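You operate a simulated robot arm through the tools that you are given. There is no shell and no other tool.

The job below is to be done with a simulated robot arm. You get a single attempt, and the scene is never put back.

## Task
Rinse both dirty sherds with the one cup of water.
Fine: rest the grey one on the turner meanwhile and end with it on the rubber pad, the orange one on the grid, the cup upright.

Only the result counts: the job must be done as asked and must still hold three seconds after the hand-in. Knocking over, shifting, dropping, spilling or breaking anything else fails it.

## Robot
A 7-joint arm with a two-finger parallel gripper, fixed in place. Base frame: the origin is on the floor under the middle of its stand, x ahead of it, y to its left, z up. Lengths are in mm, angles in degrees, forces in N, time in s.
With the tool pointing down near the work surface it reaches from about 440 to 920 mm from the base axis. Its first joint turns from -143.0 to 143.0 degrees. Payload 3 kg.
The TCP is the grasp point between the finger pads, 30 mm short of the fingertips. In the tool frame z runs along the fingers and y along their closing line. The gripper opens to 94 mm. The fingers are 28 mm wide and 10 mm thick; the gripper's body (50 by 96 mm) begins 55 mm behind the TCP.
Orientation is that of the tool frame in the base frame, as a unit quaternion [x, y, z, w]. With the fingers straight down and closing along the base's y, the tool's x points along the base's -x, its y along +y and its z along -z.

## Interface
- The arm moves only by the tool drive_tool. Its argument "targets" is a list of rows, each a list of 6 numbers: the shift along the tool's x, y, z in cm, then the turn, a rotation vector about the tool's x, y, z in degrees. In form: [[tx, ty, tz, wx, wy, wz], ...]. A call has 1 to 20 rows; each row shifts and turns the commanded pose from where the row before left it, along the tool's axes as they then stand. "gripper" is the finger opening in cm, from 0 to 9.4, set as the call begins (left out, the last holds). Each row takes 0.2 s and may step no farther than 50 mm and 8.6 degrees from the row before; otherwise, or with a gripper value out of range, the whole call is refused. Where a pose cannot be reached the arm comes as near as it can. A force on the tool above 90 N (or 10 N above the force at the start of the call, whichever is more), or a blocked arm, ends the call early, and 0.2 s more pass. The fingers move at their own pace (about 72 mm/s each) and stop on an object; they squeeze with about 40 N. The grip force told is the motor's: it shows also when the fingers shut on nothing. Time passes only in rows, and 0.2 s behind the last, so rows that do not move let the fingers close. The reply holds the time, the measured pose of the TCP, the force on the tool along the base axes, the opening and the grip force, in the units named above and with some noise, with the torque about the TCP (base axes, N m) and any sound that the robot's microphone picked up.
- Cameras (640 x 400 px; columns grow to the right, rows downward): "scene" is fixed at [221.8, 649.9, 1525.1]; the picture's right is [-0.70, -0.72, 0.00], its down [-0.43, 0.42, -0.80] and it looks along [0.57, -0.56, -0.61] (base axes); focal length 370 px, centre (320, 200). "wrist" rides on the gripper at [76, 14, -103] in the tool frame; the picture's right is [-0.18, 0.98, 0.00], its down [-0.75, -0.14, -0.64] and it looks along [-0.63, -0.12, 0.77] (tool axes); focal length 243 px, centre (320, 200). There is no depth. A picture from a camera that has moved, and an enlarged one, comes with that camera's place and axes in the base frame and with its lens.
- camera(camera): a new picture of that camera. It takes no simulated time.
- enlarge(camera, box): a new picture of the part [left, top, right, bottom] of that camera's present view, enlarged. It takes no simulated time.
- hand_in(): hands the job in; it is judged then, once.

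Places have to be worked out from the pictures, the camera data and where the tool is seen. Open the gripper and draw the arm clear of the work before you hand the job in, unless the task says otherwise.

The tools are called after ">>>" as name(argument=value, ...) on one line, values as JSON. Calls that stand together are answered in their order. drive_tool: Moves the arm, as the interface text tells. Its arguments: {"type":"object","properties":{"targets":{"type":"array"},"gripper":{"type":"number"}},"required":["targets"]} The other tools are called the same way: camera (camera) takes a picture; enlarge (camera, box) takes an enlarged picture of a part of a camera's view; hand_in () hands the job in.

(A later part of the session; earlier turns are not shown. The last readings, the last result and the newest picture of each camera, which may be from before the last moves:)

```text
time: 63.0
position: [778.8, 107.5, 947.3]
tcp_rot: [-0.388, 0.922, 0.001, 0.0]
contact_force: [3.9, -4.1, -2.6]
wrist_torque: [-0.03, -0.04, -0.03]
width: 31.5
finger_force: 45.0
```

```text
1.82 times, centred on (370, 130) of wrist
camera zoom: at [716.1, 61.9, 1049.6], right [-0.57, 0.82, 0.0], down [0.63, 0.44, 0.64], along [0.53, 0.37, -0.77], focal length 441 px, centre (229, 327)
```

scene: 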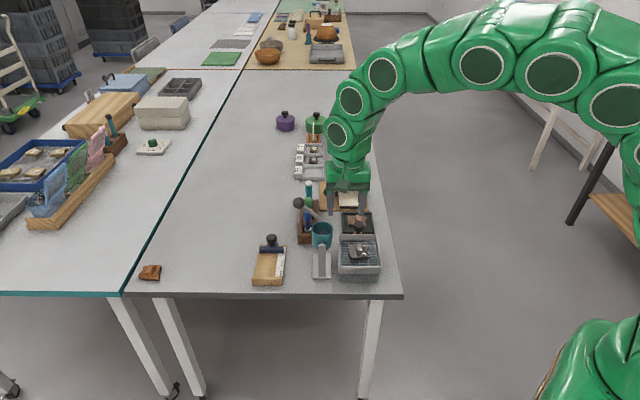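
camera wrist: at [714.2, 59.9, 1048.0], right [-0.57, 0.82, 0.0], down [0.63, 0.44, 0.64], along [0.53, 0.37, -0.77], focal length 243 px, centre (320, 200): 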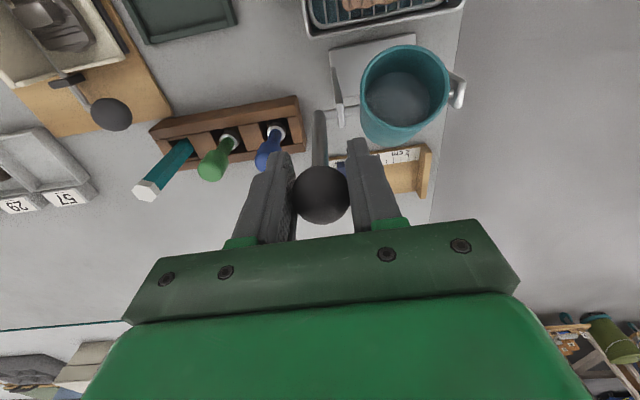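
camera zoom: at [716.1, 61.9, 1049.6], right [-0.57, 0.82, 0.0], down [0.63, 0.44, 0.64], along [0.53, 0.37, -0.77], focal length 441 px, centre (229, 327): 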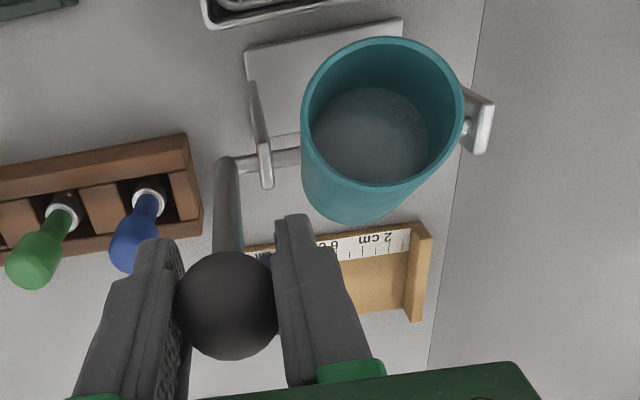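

Firm grip again. I tilt on with the hand co-rotating, 15° first, and look at the stream on the orange sherd.

>>> drive_tool(targets=[[0.793, 0, -0.044, 0, -5, 0], [0.793, 0, -0.044, 0, -5, 0], [0.793, 0, -0.044, 0, -5, 0]])

>>> enlarge(camera="scene", box=[300, 210, 390, 285])

>>> enlarge(camera="wrist", box=[350, 30, 470, 150])

```text
time: 63.8
position: [761.5, 88.7, 946.4]
tcp_rot: [-0.384, 0.914, 0.051, 0.12]
contact_force: [13.2, 3.2, -11.9]
wrist_torque: [0.72, -0.41, -0.35]
width: 31.7
finger_force: 45.0
```

```text
5.33 times, centred on (345, 248) of scene
camera zoom: at [221.8, 649.9, 1525.1], right [-0.7, -0.72, 0.0], down [-0.43, 0.42, -0.8], along [0.57, -0.56, -0.61], focal length 1972 px, centre (187, -53)
```

zoom: 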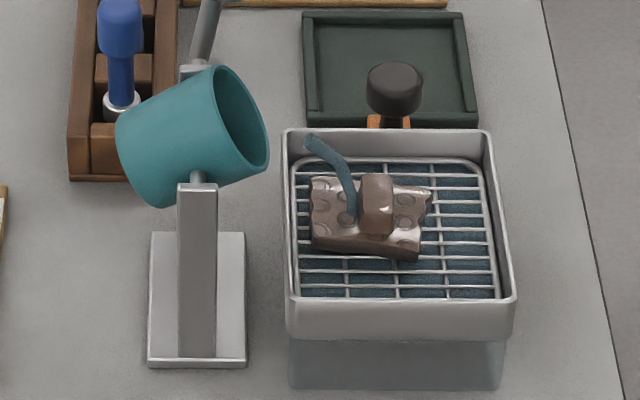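

```text
3.33 times, centred on (410, 90) of wrist
camera zoom: at [682.4, 27.7, 1025.4], right [-0.58, 0.81, 0.05], down [0.49, 0.3, 0.81], along [0.65, 0.5, -0.58], focal length 809 px, centre (20, 567)
```

zoom: 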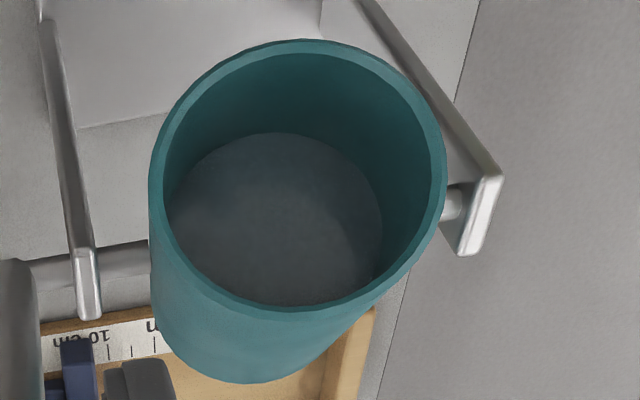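

The stream hits the orange sherd and it is wetting. I hold and keep pouring on it.

>>> drive_tool(targets=[[0, 0, 0, 0, 0, 0], [0, 0, 0, 0, 0, 0]])

>>> enlarge(camera="scene", box=[300, 210, 390, 285])

>>> enlarge(camera="wrist", box=[350, 30, 470, 150])

```text
time: 64.4
position: [762.1, 89.4, 947.0]
tcp_rot: [-0.385, 0.914, 0.051, 0.119]
contact_force: [6.0, 0.0, -12.7]
wrist_torque: [0.16, -0.08, -0.01]
width: 31.4
finger_force: 45.0
```

```text
5.33 times, centred on (345, 248) of scene
camera zoom: at [221.8, 649.9, 1525.1], right [-0.7, -0.72, 0.0], down [-0.43, 0.42, -0.8], along [0.57, -0.56, -0.61], focal length 1972 px, centre (187, -53)
```

zoom: 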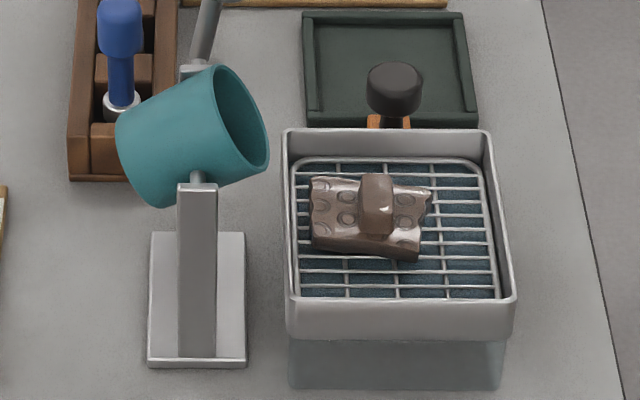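

```text
3.33 times, centred on (410, 90) of wrist
camera zoom: at [682.5, 27.6, 1025.5], right [-0.58, 0.81, 0.05], down [0.49, 0.3, 0.81], along [0.65, 0.5, -0.58], focal length 809 px, centre (20, 567)
```

zoom: 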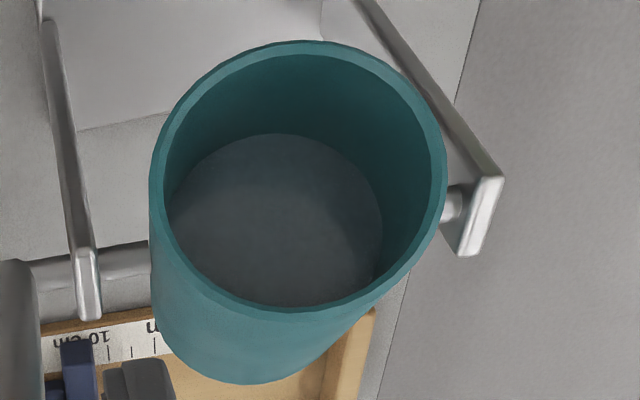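

The stream stopped again at this angle, so pouring goes stepwise with tilt. I look closely at the orange sherd, and the grey one for comparison, before tilting further.

>>> enlarge(camera="scene", box=[340, 238, 380, 263])

>>> enlarge(camera="scene", box=[335, 180, 375, 205])

```text
16.00 times, centred on (360, 250) of scene
camera zoom: at [221.8, 649.9, 1525.1], right [-0.7, -0.72, 0.0], down [-0.43, 0.42, -0.8], along [0.57, -0.56, -0.61], focal length 5915 px, centre (-320, -608)
```

zoom: 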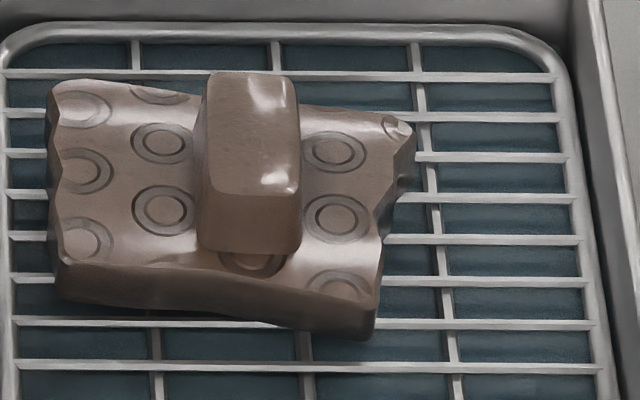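

```text
16.00 times, centred on (355, 192) of scene
camera zoom: at [221.8, 649.9, 1525.1], right [-0.7, -0.72, 0.0], down [-0.43, 0.42, -0.8], along [0.57, -0.56, -0.61], focal length 5915 px, centre (-240, 320)
```

zoom: 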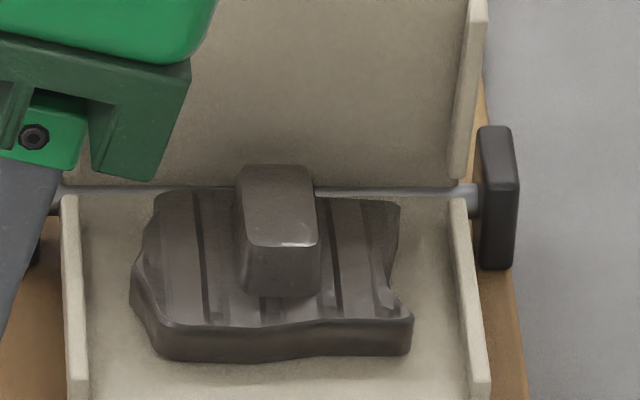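

Both still look brownish-wet. I tilt a further 4° and watch for a colour change and the level.

>>> drive_tool(targets=[[0.635, 0, -0.04, 0, -4, 0]])

>>> enlarge(camera="scene", box=[300, 210, 390, 285])

>>> enlarge(camera="wrist", box=[350, 30, 470, 150])

>>> enlarge(camera="scene", box=[340, 238, 380, 263])

```text
time: 64.8
position: [757.7, 85.9, 946.4]
tcp_rot: [-0.383, 0.909, 0.063, 0.151]
contact_force: [11.9, 0.7, -20.5]
wrist_torque: [0.22, -0.05, 0.08]
width: 31.3
finger_force: 45.1
```

```text
5.33 times, centred on (345, 248) of scene
camera zoom: at [221.8, 649.9, 1525.1], right [-0.7, -0.72, 0.0], down [-0.43, 0.42, -0.8], along [0.57, -0.56, -0.61], focal length 1972 px, centre (187, -53)
```

zoom: 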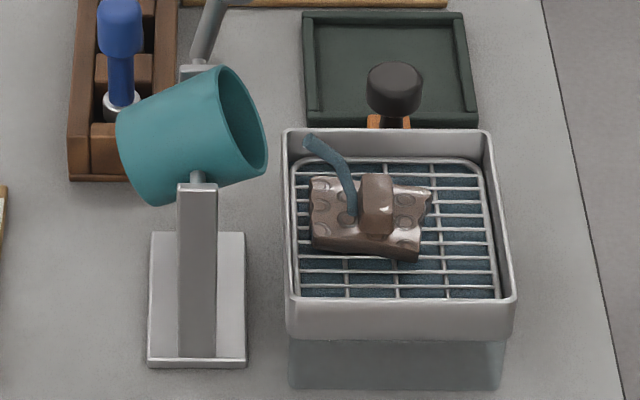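

```text
3.33 times, centred on (410, 90) of wrist
camera zoom: at [674.7, 19.8, 1017.1], right [-0.58, 0.81, 0.06], down [0.45, 0.26, 0.85], along [0.67, 0.52, -0.52], focal length 809 px, centre (20, 567)
```

zoom: 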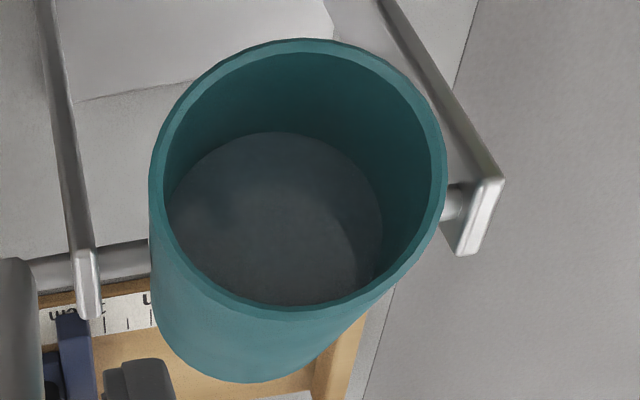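

```text
16.00 times, centred on (360, 250) of scene
camera zoom: at [221.8, 649.9, 1525.1], right [-0.7, -0.72, 0.0], down [-0.43, 0.42, -0.8], along [0.57, -0.56, -0.61], focal length 5915 px, centre (-320, -608)
```

zoom: 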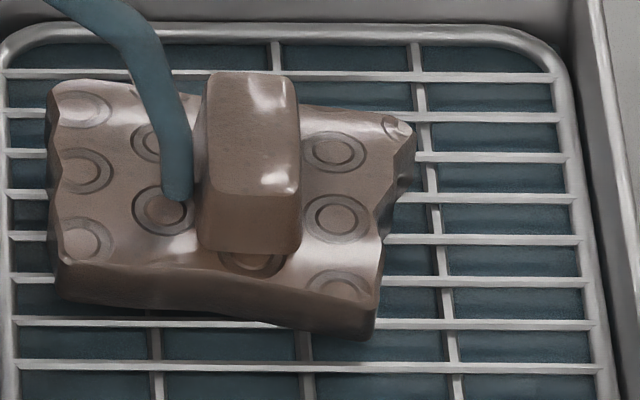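

The stream is on again and the orange looks slightly warmer in colour; the level display has not stepped yet. I hold and watch.

>>> drive_tool(targets=[[0, 0, 0, 0, 0, 0]])

>>> enlarge(camera="scene", box=[340, 238, 380, 263])

>>> enlarge(camera="wrist", box=[350, 30, 470, 150])

```text
time: 65.2
position: [757.0, 86.6, 945.3]
tcp_rot: [-0.383, 0.909, 0.064, 0.151]
contact_force: [10.4, 0.6, -26.7]
wrist_torque: [-0.04, -0.19, 0.04]
width: 31.5
finger_force: 44.9
```

```text
16.00 times, centred on (360, 250) of scene
camera zoom: at [221.8, 649.9, 1525.1], right [-0.7, -0.72, 0.0], down [-0.43, 0.42, -0.8], along [0.57, -0.56, -0.61], focal length 5915 px, centre (-320, -608)
```

zoom: 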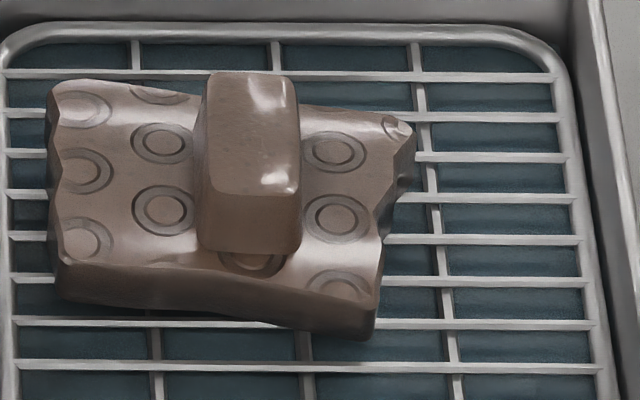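

```text
3.33 times, centred on (410, 90) of wrist
camera zoom: at [674.7, 19.8, 1017.2], right [-0.58, 0.81, 0.06], down [0.45, 0.26, 0.85], along [0.67, 0.52, -0.52], focal length 809 px, centre (20, 567)
```

zoom: 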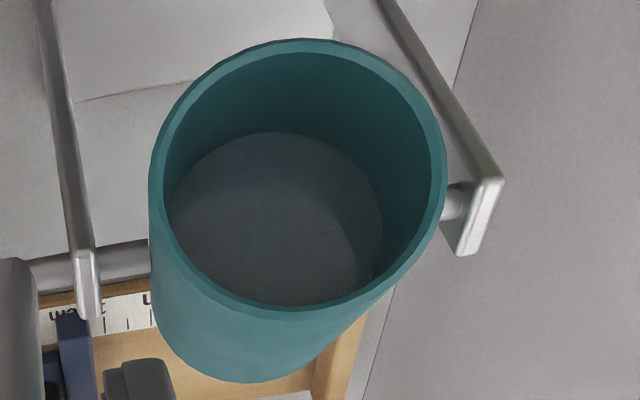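

Each small tilt gives a short spurt that stops by itself, and the orange visibly gets cleaner with each. I continue in 4° steps, watching colour and level.

>>> drive_tool(targets=[[0.635, 0, -0.04, 0, -4, 0], [0, 0, 0, 0, 0, 0]])

>>> enlarge(camera="scene", box=[340, 238, 380, 263])

>>> enlarge(camera="wrist", box=[350, 30, 470, 150])

```text
time: 65.8
position: [753.6, 80.8, 944.4]
tcp_rot: [-0.381, 0.903, 0.079, 0.183]
contact_force: [-0.7, 6.7, -19.8]
wrist_torque: [0.1, 0.34, -0.13]
width: 31.7
finger_force: 45.4
```

```text
16.00 times, centred on (360, 250) of scene
camera zoom: at [221.8, 649.9, 1525.1], right [-0.7, -0.72, 0.0], down [-0.43, 0.42, -0.8], along [0.57, -0.56, -0.61], focal length 5915 px, centre (-320, -608)
```

zoom: 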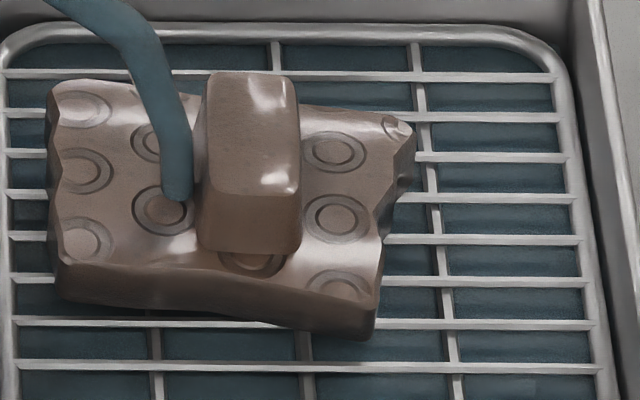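

```text
3.33 times, centred on (410, 90) of wrist
camera zoom: at [667.3, 12.2, 1007.9], right [-0.59, 0.81, 0.07], down [0.41, 0.22, 0.89], along [0.7, 0.55, -0.46], focal length 809 px, centre (20, 567)
```

zoom: 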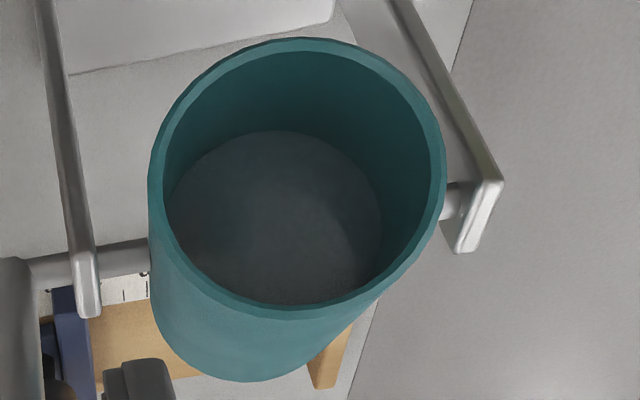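

>>> drive_tool(targets=[[0, 0, 0, 0, 0, 0], [0.635, 0, -0.04, 0, -4, 0]])

>>> enlarge(camera="scene", box=[340, 238, 380, 263])

>>> enlarge(camera="wrist", box=[350, 30, 470, 150])

>>> enlarge(camera="scene", box=[290, 185, 390, 285])

```text
time: 66.4
position: [749.2, 77.2, 941.6]
tcp_rot: [-0.377, 0.897, 0.09, 0.215]
contact_force: [16.9, 11.1, -29.4]
wrist_torque: [0.52, -0.44, -0.21]
width: 31.3
finger_force: 44.8
```

```text
16.00 times, centred on (360, 250) of scene
camera zoom: at [221.8, 649.9, 1525.1], right [-0.7, -0.72, 0.0], down [-0.43, 0.42, -0.8], along [0.57, -0.56, -0.61], focal length 5915 px, centre (-320, -608)
```

zoom: 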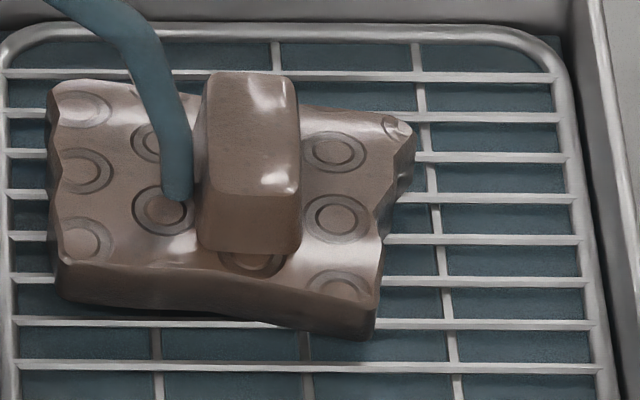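

```text
3.33 times, centred on (410, 90) of wrist
camera zoom: at [659.9, 5.0, 997.9], right [-0.59, 0.8, 0.08], down [0.37, 0.17, 0.91], along [0.72, 0.57, -0.4], focal length 809 px, centre (20, 567)
```

zoom: 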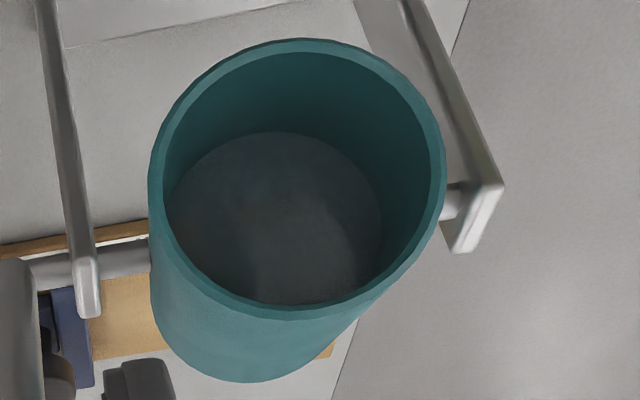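

```text
4.00 times, centred on (340, 235) of scene
camera zoom: at [221.8, 649.9, 1525.1], right [-0.7, -0.72, 0.0], down [-0.43, 0.42, -0.8], along [0.57, -0.56, -0.61], focal length 1479 px, centre (240, 60)
```

zoom: 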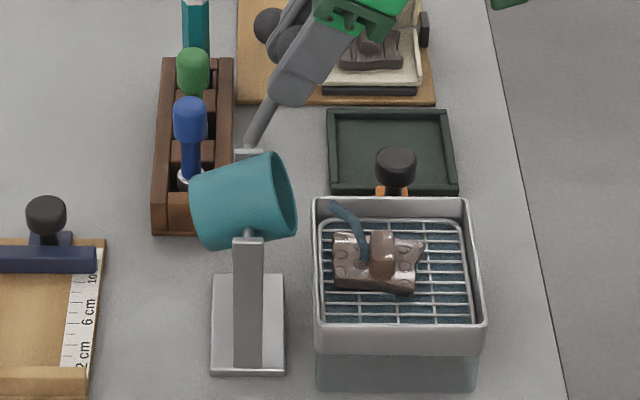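

Tilt is about 68° and still spurting; the visible disc seems to have only coarse states, so colour is my best gauge. I continue in small steps.

>>> drive_tool(targets=[[0, 0, 0, 0, 0, 0], [0, 0, 0, 0, 0, 0]])

>>> enlarge(camera="scene", box=[340, 238, 380, 263])

>>> enlarge(camera="scene", box=[330, 225, 390, 290])

```text
time: 67.0
position: [749.5, 76.2, 941.9]
tcp_rot: [-0.377, 0.896, 0.09, 0.215]
contact_force: [13.9, 7.6, -24.4]
wrist_torque: [0.17, -0.29, -0.03]
width: 31.3
finger_force: 44.3
```

```text
16.00 times, centred on (360, 250) of scene
camera zoom: at [221.8, 649.9, 1525.1], right [-0.7, -0.72, 0.0], down [-0.43, 0.42, -0.8], along [0.57, -0.56, -0.61], focal length 5915 px, centre (-320, -608)
```

zoom: 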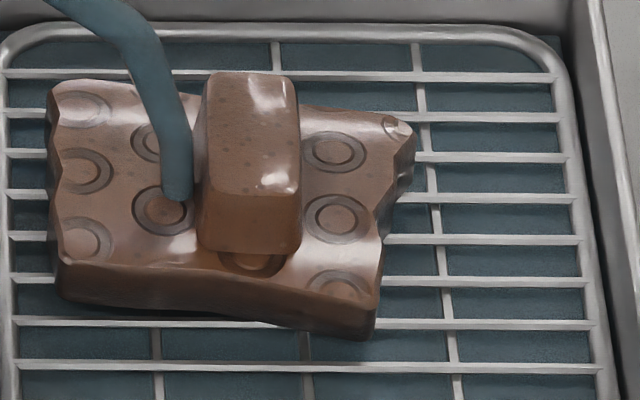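

```text
6.15 times, centred on (360, 258) of scene
camera zoom: at [221.8, 649.9, 1525.1], right [-0.7, -0.72, 0.0], down [-0.43, 0.42, -0.8], along [0.57, -0.56, -0.61], focal length 2275 px, centre (74, -154)
```

zoom: 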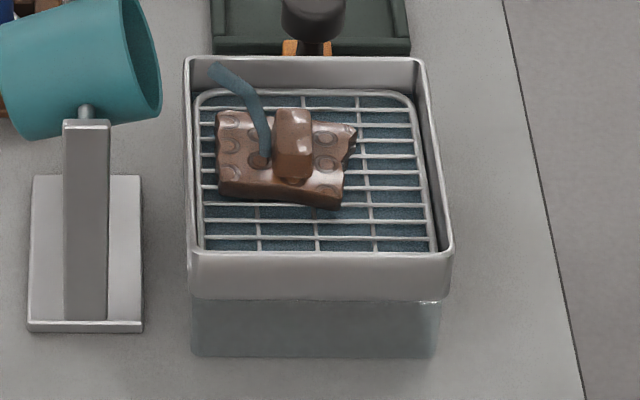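

Now the orange is clearly turning orange with specks showing, so the colour does track the rinse. I continue briefly, watching it approach the clean look.

>>> drive_tool(targets=[[0, 0, 0, 0, 0, 0]])

>>> enlarge(camera="scene", box=[340, 238, 380, 263])

>>> enlarge(camera="wrist", box=[350, 30, 470, 150])

```text
time: 67.4
position: [748.3, 77.1, 940.8]
tcp_rot: [-0.377, 0.896, 0.091, 0.215]
contact_force: [9.7, 4.7, -23.2]
wrist_torque: [0.04, -0.08, -0.01]
width: 31.7
finger_force: 45.1
```

```text
16.00 times, centred on (360, 250) of scene
camera zoom: at [221.8, 649.9, 1525.1], right [-0.7, -0.72, 0.0], down [-0.43, 0.42, -0.8], along [0.57, -0.56, -0.61], focal length 5915 px, centre (-320, -608)
```

zoom: 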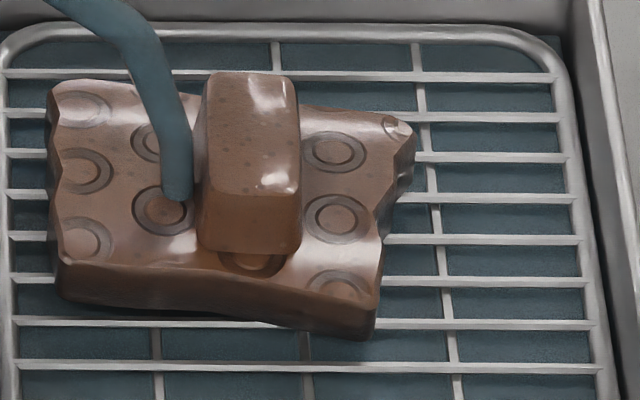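

```text
3.33 times, centred on (410, 90) of wrist
camera zoom: at [659.9, 4.9, 998.0], right [-0.59, 0.8, 0.08], down [0.37, 0.17, 0.91], along [0.72, 0.57, -0.4], focal length 809 px, centre (20, 567)
```

zoom: 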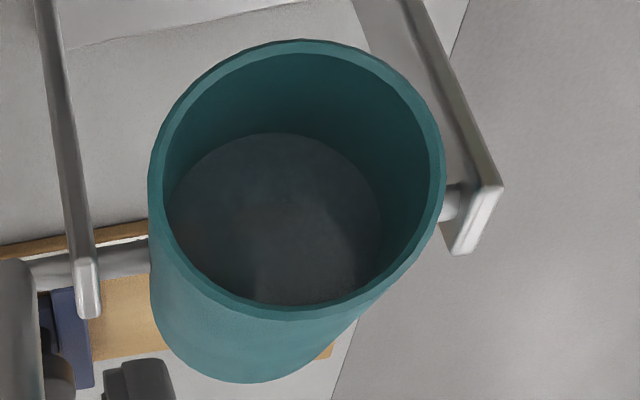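

>>> drive_tool(targets=[[0, 0, 0, 0, 0, 0], [0, 0, 0, 0, 0, 0]])

>>> enlarge(camera="scene", box=[340, 238, 380, 263])

>>> enlarge(camera="wrist", box=[350, 30, 470, 150])

```text
time: 68.0
position: [749.2, 76.7, 942.0]
tcp_rot: [-0.378, 0.896, 0.091, 0.216]
contact_force: [9.6, 1.2, -20.4]
wrist_torque: [-0.06, 0.14, 0.01]
width: 31.2
finger_force: 44.6
```

```text
16.00 times, centred on (360, 250) of scene
camera zoom: at [221.8, 649.9, 1525.1], right [-0.7, -0.72, 0.0], down [-0.43, 0.42, -0.8], along [0.57, -0.56, -0.61], focal length 5915 px, centre (-320, -608)
```

zoom: 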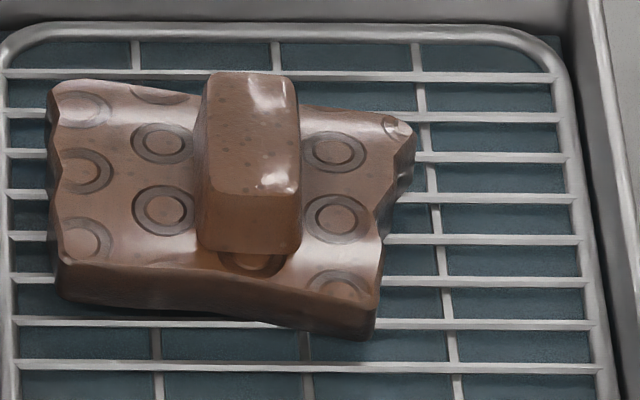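

```text
3.33 times, centred on (410, 90) of wrist
camera zoom: at [659.8, 4.9, 998.0], right [-0.59, 0.8, 0.08], down [0.37, 0.17, 0.91], along [0.72, 0.57, -0.4], focal length 809 px, centre (20, 567)
```

zoom: 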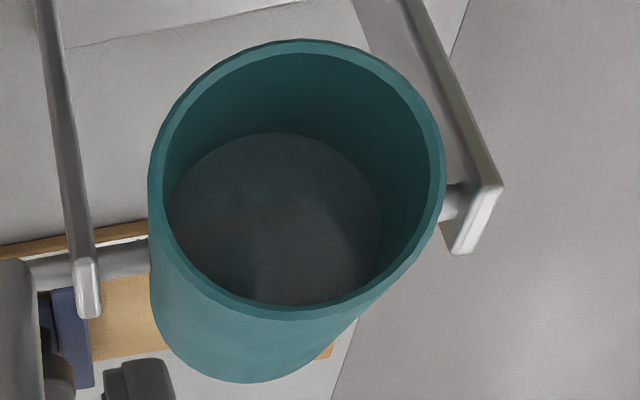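

The stream stopped at this angle; the orange is cleaner but perhaps not fully. I give it another 4°.

>>> drive_tool(targets=[[0.635, 0, -0.04, 0, -4, 0], [0, 0, 0, 0, 0, 0]])

>>> enlarge(camera="scene", box=[340, 238, 380, 263])

>>> enlarge(camera="wrist", box=[350, 30, 470, 150])

```text
time: 68.6
position: [745.0, 74.4, 938.9]
tcp_rot: [-0.374, 0.888, 0.104, 0.246]
contact_force: [-1.8, 5.3, -13.5]
wrist_torque: [-0.05, 0.22, -0.02]
width: 31.3
finger_force: 44.7
```

```text
16.00 times, centred on (360, 250) of scene
camera zoom: at [221.8, 649.9, 1525.1], right [-0.7, -0.72, 0.0], down [-0.43, 0.42, -0.8], along [0.57, -0.56, -0.61], focal length 5915 px, centre (-320, -608)
```

zoom: 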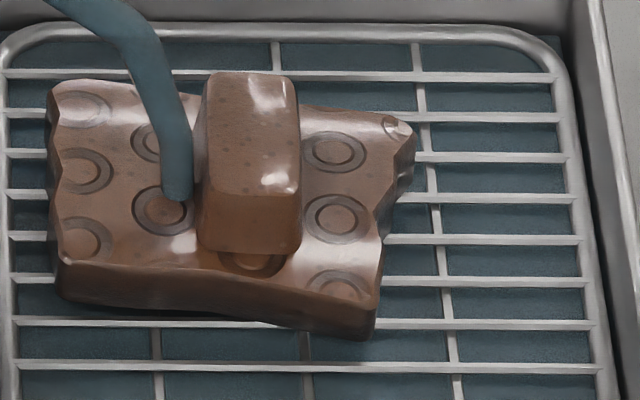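

```text
3.33 times, centred on (410, 90) of wrist
camera zoom: at [653.5, -1.5, 987.4], right [-0.59, 0.8, 0.1], down [0.32, 0.13, 0.94], along [0.74, 0.59, -0.33], focal length 809 px, centre (20, 567)
```

zoom: 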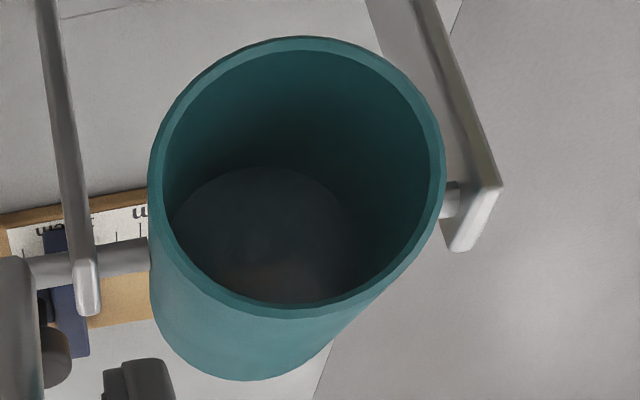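

The level has now stepped down to about a third to 40 %. I let this spurt finish at the same angle and look again.

>>> drive_tool(targets=[[0, 0, 0, 0, 0, 0], [0, 0, 0, 0, 0, 0]])

>>> enlarge(camera="scene", box=[340, 238, 380, 263])

>>> enlarge(camera="scene", box=[335, 230, 385, 270])

```text
time: 69.2
position: [744.8, 73.7, 939.2]
tcp_rot: [-0.374, 0.888, 0.103, 0.246]
contact_force: [1.2, 7.1, -8.4]
wrist_torque: [0.06, -0.07, 0.0]
width: 31.3
finger_force: 44.8
```

```text
16.00 times, centred on (360, 250) of scene
camera zoom: at [221.8, 649.9, 1525.1], right [-0.7, -0.72, 0.0], down [-0.43, 0.42, -0.8], along [0.57, -0.56, -0.61], focal length 5915 px, centre (-320, -608)
```

zoom: 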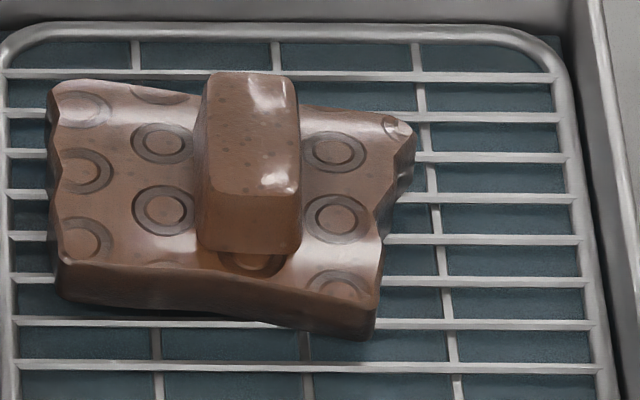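

```text
10.00 times, centred on (360, 250) of scene
camera zoom: at [221.8, 649.9, 1525.1], right [-0.7, -0.72, 0.0], down [-0.43, 0.42, -0.8], along [0.57, -0.56, -0.61], focal length 3697 px, centre (-80, -300)
```

zoom: 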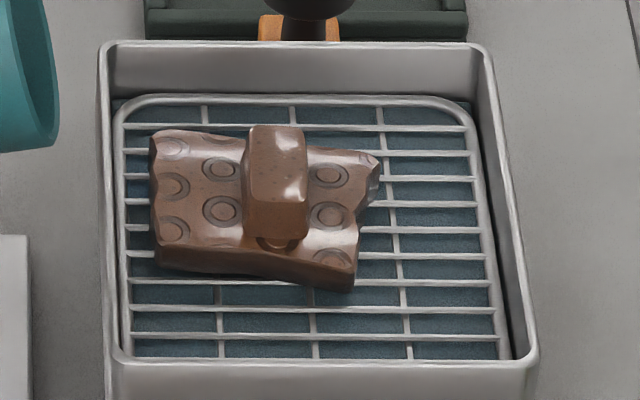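

The stream is off; the orange now shows its wet clean colour with specks. I give it 3° more for margin, keeping roughly a third of the cup for the grey, which had stayed dull.

>>> drive_tool(targets=[[0.476, 0, -0.035, 0, -3, 0], [0, 0, 0, 0, 0, 0], [0, 0, 0, 0, 0, 0], [0, 0, 0, 0, 0, 0], [0, 0, 0, 0, 0, 0]])

>>> enlarge(camera="scene", box=[335, 230, 385, 270])

>>> enlarge(camera="wrist", box=[350, 30, 470, 150])

>>> enlarge(camera="scene", box=[340, 238, 380, 263])

```text
time: 70.4
position: [741.8, 71.0, 936.2]
tcp_rot: [-0.371, 0.882, 0.113, 0.269]
contact_force: [12.3, 10.4, -6.5]
wrist_torque: [0.56, -0.63, 0.01]
width: 31.4
finger_force: 45.3
```

```text
10.00 times, centred on (360, 250) of scene
camera zoom: at [221.8, 649.9, 1525.1], right [-0.7, -0.72, 0.0], down [-0.43, 0.42, -0.8], along [0.57, -0.56, -0.61], focal length 3697 px, centre (-80, -300)
```

zoom: 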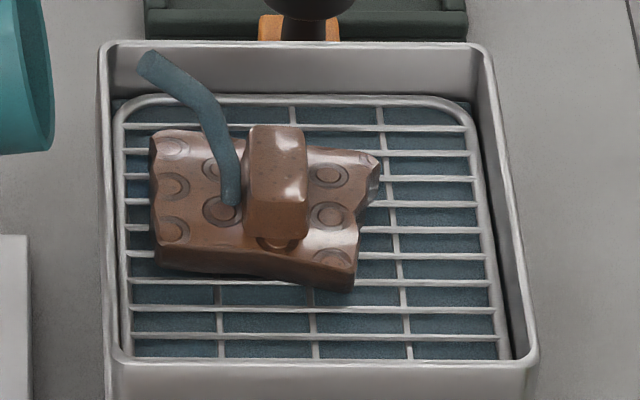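

```text
3.33 times, centred on (410, 90) of wrist
camera zoom: at [648.7, -6.4, 978.9], right [-0.6, 0.8, 0.1], down [0.29, 0.09, 0.95], along [0.75, 0.6, -0.28], focal length 809 px, centre (20, 567)
```

zoom: 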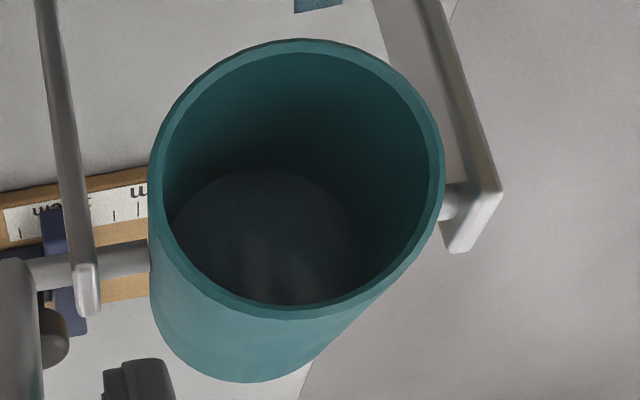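

```text
16.00 times, centred on (360, 250) of scene
camera zoom: at [221.8, 649.9, 1525.1], right [-0.7, -0.72, 0.0], down [-0.43, 0.42, -0.8], along [0.57, -0.56, -0.61], focal length 5915 px, centre (-320, -608)
```

zoom: 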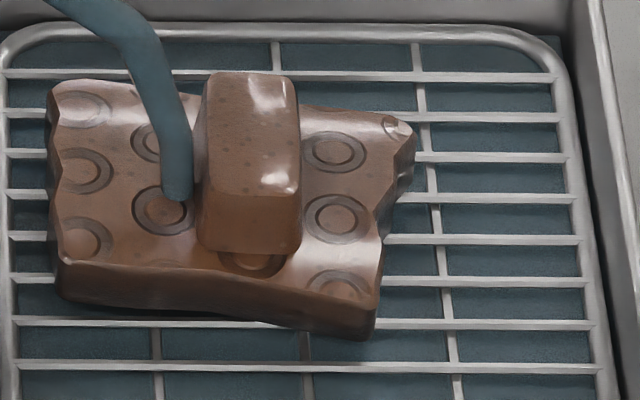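

The stream is still running; I stop here to keep water for the grey, and turn the lever back with the hand co-rotating.

>>> drive_tool(targets=[[-0.786, 0, 0.113, 0, 5, 0], [-0.786, 0, 0.113, 0, 5, 0], [-0.786, 0, 0.113, 0, 5, 0], [-0.786, 0, 0.113, 0, 5, 0]])

>>> enlarge(camera="scene", box=[290, 185, 390, 285])

>>> camera(camera="wrist")

```text
time: 71.4
position: [763.5, 92.3, 946.9]
tcp_rot: [-0.385, 0.915, 0.047, 0.111]
contact_force: [9.4, -16.2, -14.7]
wrist_torque: [-0.53, 0.42, 0.1]
width: 31.2
finger_force: 44.7
```

```text
4.00 times, centred on (340, 235) of scene
camera zoom: at [221.8, 649.9, 1525.1], right [-0.7, -0.72, 0.0], down [-0.43, 0.42, -0.8], along [0.57, -0.56, -0.61], focal length 1479 px, centre (240, 60)
```

zoom: 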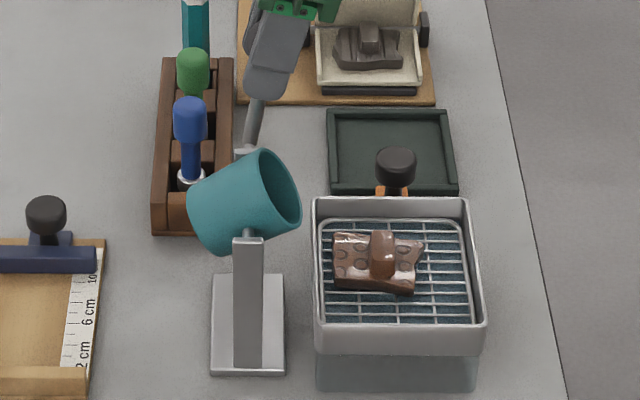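

```text
taken
camera wrist: at [684.8, 30.3, 1028.4], right [-0.58, 0.81, 0.04], down [0.5, 0.31, 0.8], along [0.64, 0.49, -0.59], focal length 243 px, centre (320, 200)
```

wrist: 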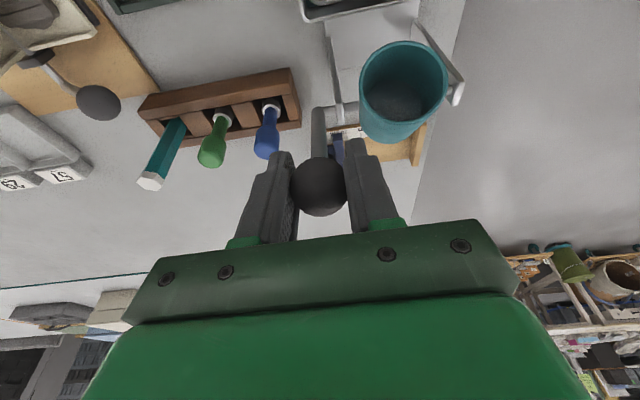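

No stream; the cup is on its way back. I continue until the hand is vertical again.

>>> drive_tool(targets=[[-0.786, -0.1, 0.113, 0, 5, 0], [-0.786, 0, 0.113, 0, 5, 0], [-0.63, 0, 0.085, 0, 4, 0]])

>>> drive_tool(targets=[[0, 0, 0, 0, 0, 0], [0, 0, 0, 0, 0, 0]], gripper=3.6)

>>> camera(camera="wrist")

```text
time: 72.2
position: [778.7, 106.6, 949.2]
tcp_rot: [-0.388, 0.922, 0.0, 0.001]
contact_force: [5.1, -13.7, -5.5]
wrist_torque: [-0.37, 0.33, 0.18]
width: 31.4
finger_force: 44.9
```

```text
time: 72.8
position: [779.0, 108.1, 947.2]
tcp_rot: [-0.388, 0.921, 0.0, 0.0]
contact_force: [-0.2, -0.6, 0.3]
wrist_torque: [-0.02, 0.0, 0.0]
width: 36.0
finger_force: 0.0
```

```text
taken
camera wrist: at [716.0, 62.9, 1050.3], right [-0.58, 0.82, 0.0], down [0.63, 0.44, 0.64], along [0.53, 0.37, -0.77], focal length 243 px, centre (320, 200)
```

wrist: 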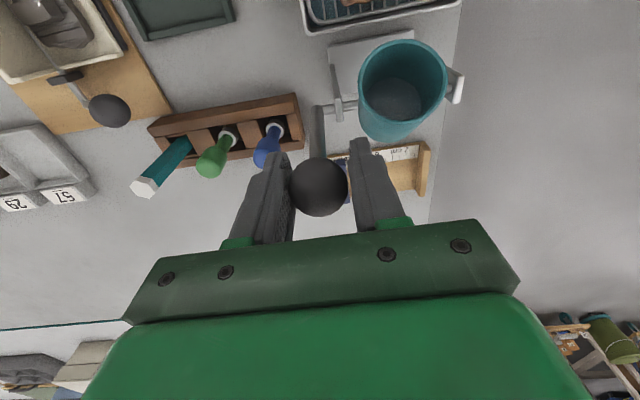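

The ball is centred in the loosened fingers. I take a light grip and bring the lever down its arc to upright.

>>> drive_tool(targets=[[0, -0.08, 0, 0, 0, 0], [0, 0, 0, 0, 0, 0]], gripper=3.06)

```text
time: 73.4
position: [778.8, 106.0, 948.6]
tcp_rot: [-0.388, 0.922, 0.0, -0.001]
contact_force: [-3.4, 2.6, -2.3]
wrist_torque: [-0.03, -0.04, -0.01]
width: 33.5
finger_force: 2.4
```

>>> drive_tool(targets=[[0, 0.07, 0, 0, 0, 0], [0, 0, 0, 0, 0, 0]])

```text
time: 74.0
position: [778.0, 106.7, 948.1]
tcp_rot: [-0.389, 0.921, 0.0, 0.0]
contact_force: [-2.4, 1.6, 0.3]
wrist_torque: [-0.04, 0.04, 0.02]
width: 32.4
finger_force: 1.4
```

>>> drive_tool(targets=[[0, 0.04, 0, 0, 0, 0], [-1.45, 0, 0.266, 0, 0, 0], [-1.35, 0, 0.477, 0, 0, 0]], gripper=3.05)

>>> camera(camera="wrist")

```text
time: 74.8
position: [799.1, 129.3, 940.0]
tcp_rot: [-0.388, 0.922, 0.001, -0.001]
contact_force: [2.9, -4.2, -3.2]
wrist_torque: [0.02, 0.01, 0.0]
width: 33.1
finger_force: 2.3
```

```text
taken
camera wrist: at [736.5, 82.9, 1042.5], right [-0.58, 0.82, 0.0], down [0.63, 0.44, 0.64], along [0.52, 0.37, -0.77], focal length 243 px, centre (320, 200)
```

wrist: 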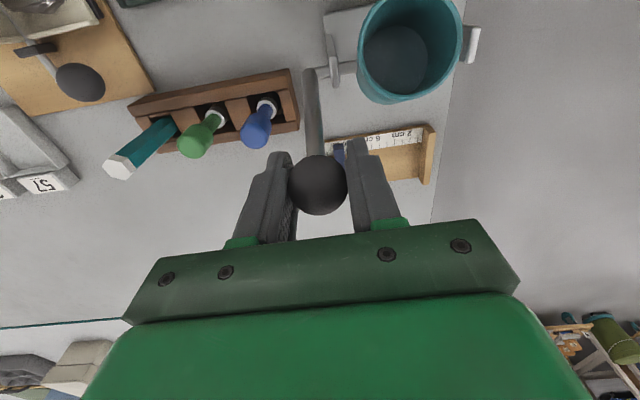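

The cup follows. I continue the arc to upright.

>>> drive_tool(targets=[[-1.26, -0.05, 0.68, 0, 0, 0], [-1.13, 0, 0.87, 0, 0, 0], [-0.46, 0, 0.44, 0, 0, 0]])

>>> camera(camera="wrist")

>>> enlarge(camera="scene", box=[290, 185, 390, 285])

```text
time: 75.6
position: [818.9, 146.9, 920.2]
tcp_rot: [-0.388, 0.922, 0.0, 0.0]
contact_force: [0.5, -5.7, -3.0]
wrist_torque: [0.09, 0.01, -0.03]
width: 33.0
finger_force: 2.3
```

```text
taken
camera wrist: at [756.2, 102.7, 1022.1], right [-0.58, 0.82, 0.0], down [0.63, 0.44, 0.64], along [0.52, 0.37, -0.77], focal length 243 px, centre (320, 200)
```

wrist: 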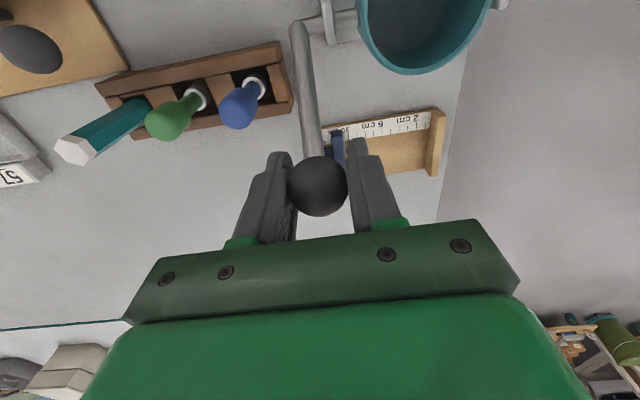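

```text
4.00 times, centred on (340, 235) of scene
camera zoom: at [221.8, 649.9, 1525.1], right [-0.7, -0.72, 0.0], down [-0.43, 0.42, -0.8], along [0.57, -0.56, -0.61], focal length 1479 px, centre (240, 60)
```

zoom: 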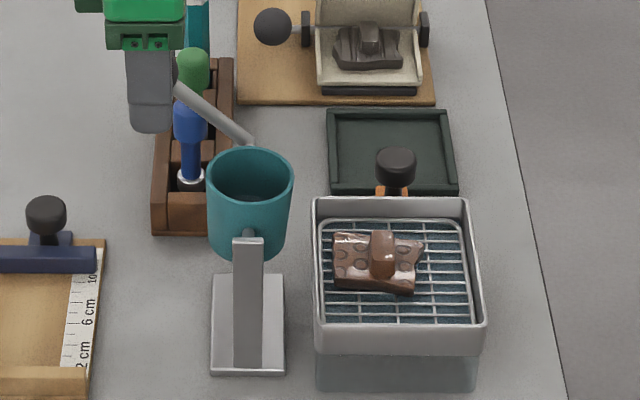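

The cup is upright again. Before deciding on the grey, I inspect it closely on the turner (now unobstructed).

>>> enlarge(camera="scene", box=[342, 185, 372, 204])

>>> enlarge(camera="scene", box=[342, 240, 372, 259])

>>> enlarge(camera="scene", box=[305, 210, 340, 250])

```text
16.00 times, centred on (357, 194) of scene
camera zoom: at [221.8, 649.9, 1525.1], right [-0.7, -0.72, 0.0], down [-0.43, 0.42, -0.8], along [0.57, -0.56, -0.61], focal length 5915 px, centre (-272, 288)
```

zoom: 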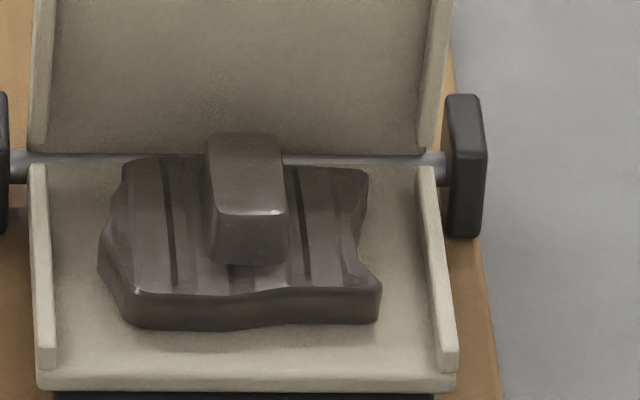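

```text
16.00 times, centred on (357, 250) of scene
camera zoom: at [221.8, 649.9, 1525.1], right [-0.7, -0.72, 0.0], down [-0.43, 0.42, -0.8], along [0.57, -0.56, -0.61], focal length 5915 px, centre (-272, -592)
```

zoom: 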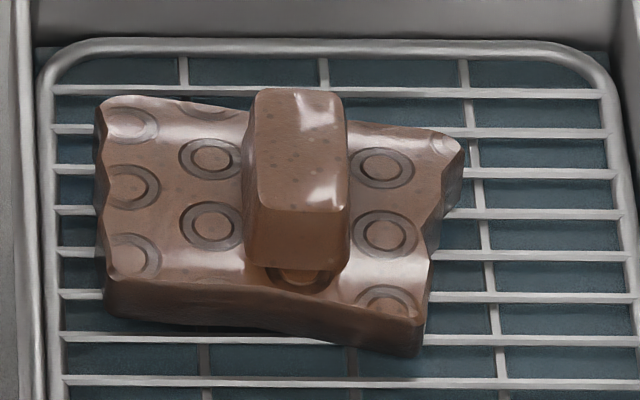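

```text
10.00 times, centred on (322, 230) of scene
camera zoom: at [221.8, 649.9, 1525.1], right [-0.7, -0.72, 0.0], down [-0.43, 0.42, -0.8], along [0.57, -0.56, -0.61], focal length 3697 px, centre (295, -100)
```

zoom: 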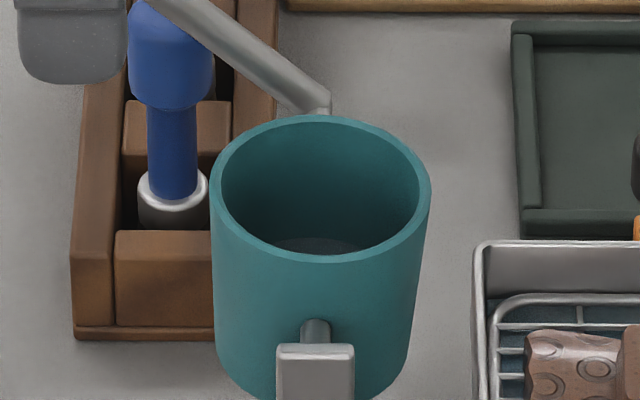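

The grey stayed in the same dull wet state it reached early on, while the orange changed clearly after it got more water; so the grey needs the rest of the cup. I will set the orange back on the pad meanwhile, return the grey to the grid and finish it. First: release the lever, rise and go over the grid.

>>> drive_tool(targets=[[0, 0, 0, 0, 0, 0], [0, 0, 0, 0, 0, 0], [0, 0, -2.0, 0, 0, 0], [0, 0, -3.0, 0, 0, 0], [0, 0, -3.0, 0, 0, 0], [3.85, 1.53, 0, 0, 0, 0], [3.85, 1.53, 0, 0, 0, 0], [3.85, 1.53, 0, 0, 0, 0], [3.85, 1.53, 0, 0, 0, 0]], gripper=6.0)

>>> drive_tool(targets=[[0, 0, 0, 0, 0, 7.75], [0, 0, 0, 0, 0, 7.75], [0, 0, 0, 0, 0, 7.75], [0, 0, 0, 0, 0, 7.75], [0, 0, 0, 0, 0, 7.75], [0, 0, 0, 0, 0, 7.75], [0, 0, 0, 0, 0, 7.75], [0, 0, 0, 0, 0, 7.75], [0, 0, 0, 0, 0, 7.75], [0, 0, 0, 0, 0, 7.75], [0, 0, 0, 0, 0, 7.75], [0, 0, 0, 0, 0, 7.75]], gripper=4.5)

>>> camera(camera="wrist")

>>> enlarge(camera="wrist", box=[240, 30, 400, 150])

```text
time: 77.6
position: [666.0, 79.4, 1000.2]
tcp_rot: [-0.389, 0.921, 0.0, 0.0]
contact_force: [0.4, -0.4, -0.3]
wrist_torque: [0.01, -0.02, -0.02]
width: 60.1
finger_force: 0.2
```

```text
time: 80.2
position: [667.4, 80.2, 1000.4]
tcp_rot: [0.402, 0.916, -0.001, 0.0]
contact_force: [0.4, -0.3, -0.5]
wrist_torque: [0.0, 0.02, -0.03]
width: 45.0
finger_force: 0.2
```

```text
taken
camera wrist: at [627.2, 145.0, 1102.8], right [0.85, 0.53, 0.0], down [0.41, -0.65, 0.64], along [0.34, -0.54, -0.77], focal length 243 px, centre (320, 200)
```

wrist: 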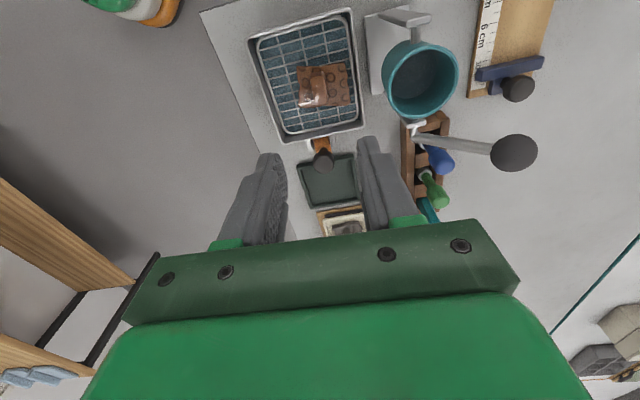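

```text
3.33 times, centred on (320, 90) of wrist
camera zoom: at [627.2, 145.0, 1102.8], right [0.85, 0.53, 0.0], down [0.41, -0.65, 0.64], along [0.34, -0.54, -0.77], focal length 809 px, centre (320, 567)
```

zoom: 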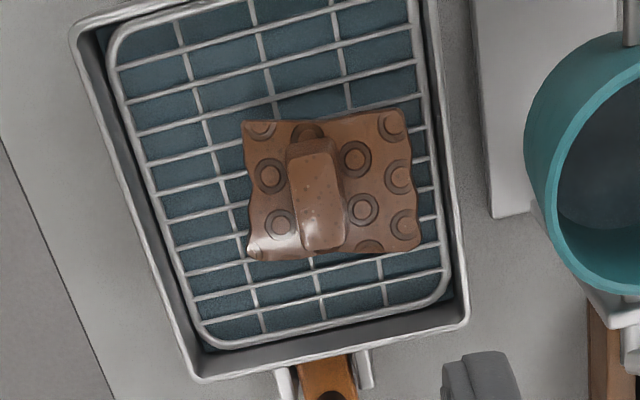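

The orange now shows its orange body and specks clearly. I descend on its block (same pose as when I set it down).

>>> drive_tool(targets=[[-0.1, -0.1, 4.0, 0, 0, 0], [0, 0, 4.0, 0, 0, 0], [0, 0, 4.0, 0, 0, 0], [0, 0, 2.8, 0, 0, 0]])

>>> enlarge(camera="wrist", box=[245, 80, 395, 215])

```text
time: 81.2
position: [667.2, 78.0, 852.5]
tcp_rot: [0.401, 0.916, 0.001, -0.001]
contact_force: [-0.4, -0.6, 0.0]
wrist_torque: [0.03, 0.02, 0.0]
width: 45.0
finger_force: 0.2
```

```text
2.96 times, centred on (320, 148) of wrist
camera zoom: at [626.9, 143.2, 954.4], right [0.85, 0.53, 0.0], down [0.41, -0.65, 0.64], along [0.34, -0.54, -0.77], focal length 719 px, centre (320, 356)
```

zoom: 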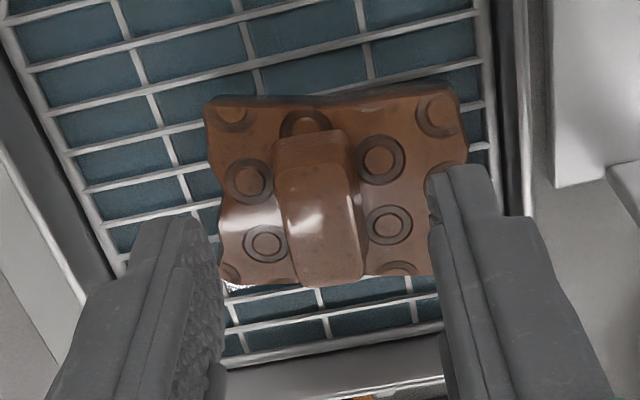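

Aligned. I go down the last 10 mm and close.

>>> drive_tool(targets=[[0, 0, 0.5, 0, 0, 0], [0, 0, 0.5, 0, 0, 0]])

>>> drive_tool(targets=[[0, 0, 0, 0, 0, 0], [0, 0, 0, 0, 0, 0]], gripper=0.8)

```text
time: 81.8
position: [667.1, 77.5, 842.5]
tcp_rot: [0.4, 0.916, 0.0, 0.0]
contact_force: [-0.2, 0.5, 0.0]
wrist_torque: [0.0, -0.01, -0.01]
width: 44.9
finger_force: 0.1
```

```text
time: 82.4
position: [666.6, 77.2, 843.4]
tcp_rot: [0.402, 0.916, 0.001, 0.0]
contact_force: [-0.6, 0.2, -1.2]
wrist_torque: [0.02, 0.01, 0.03]
width: 16.0
finger_force: 39.9
```

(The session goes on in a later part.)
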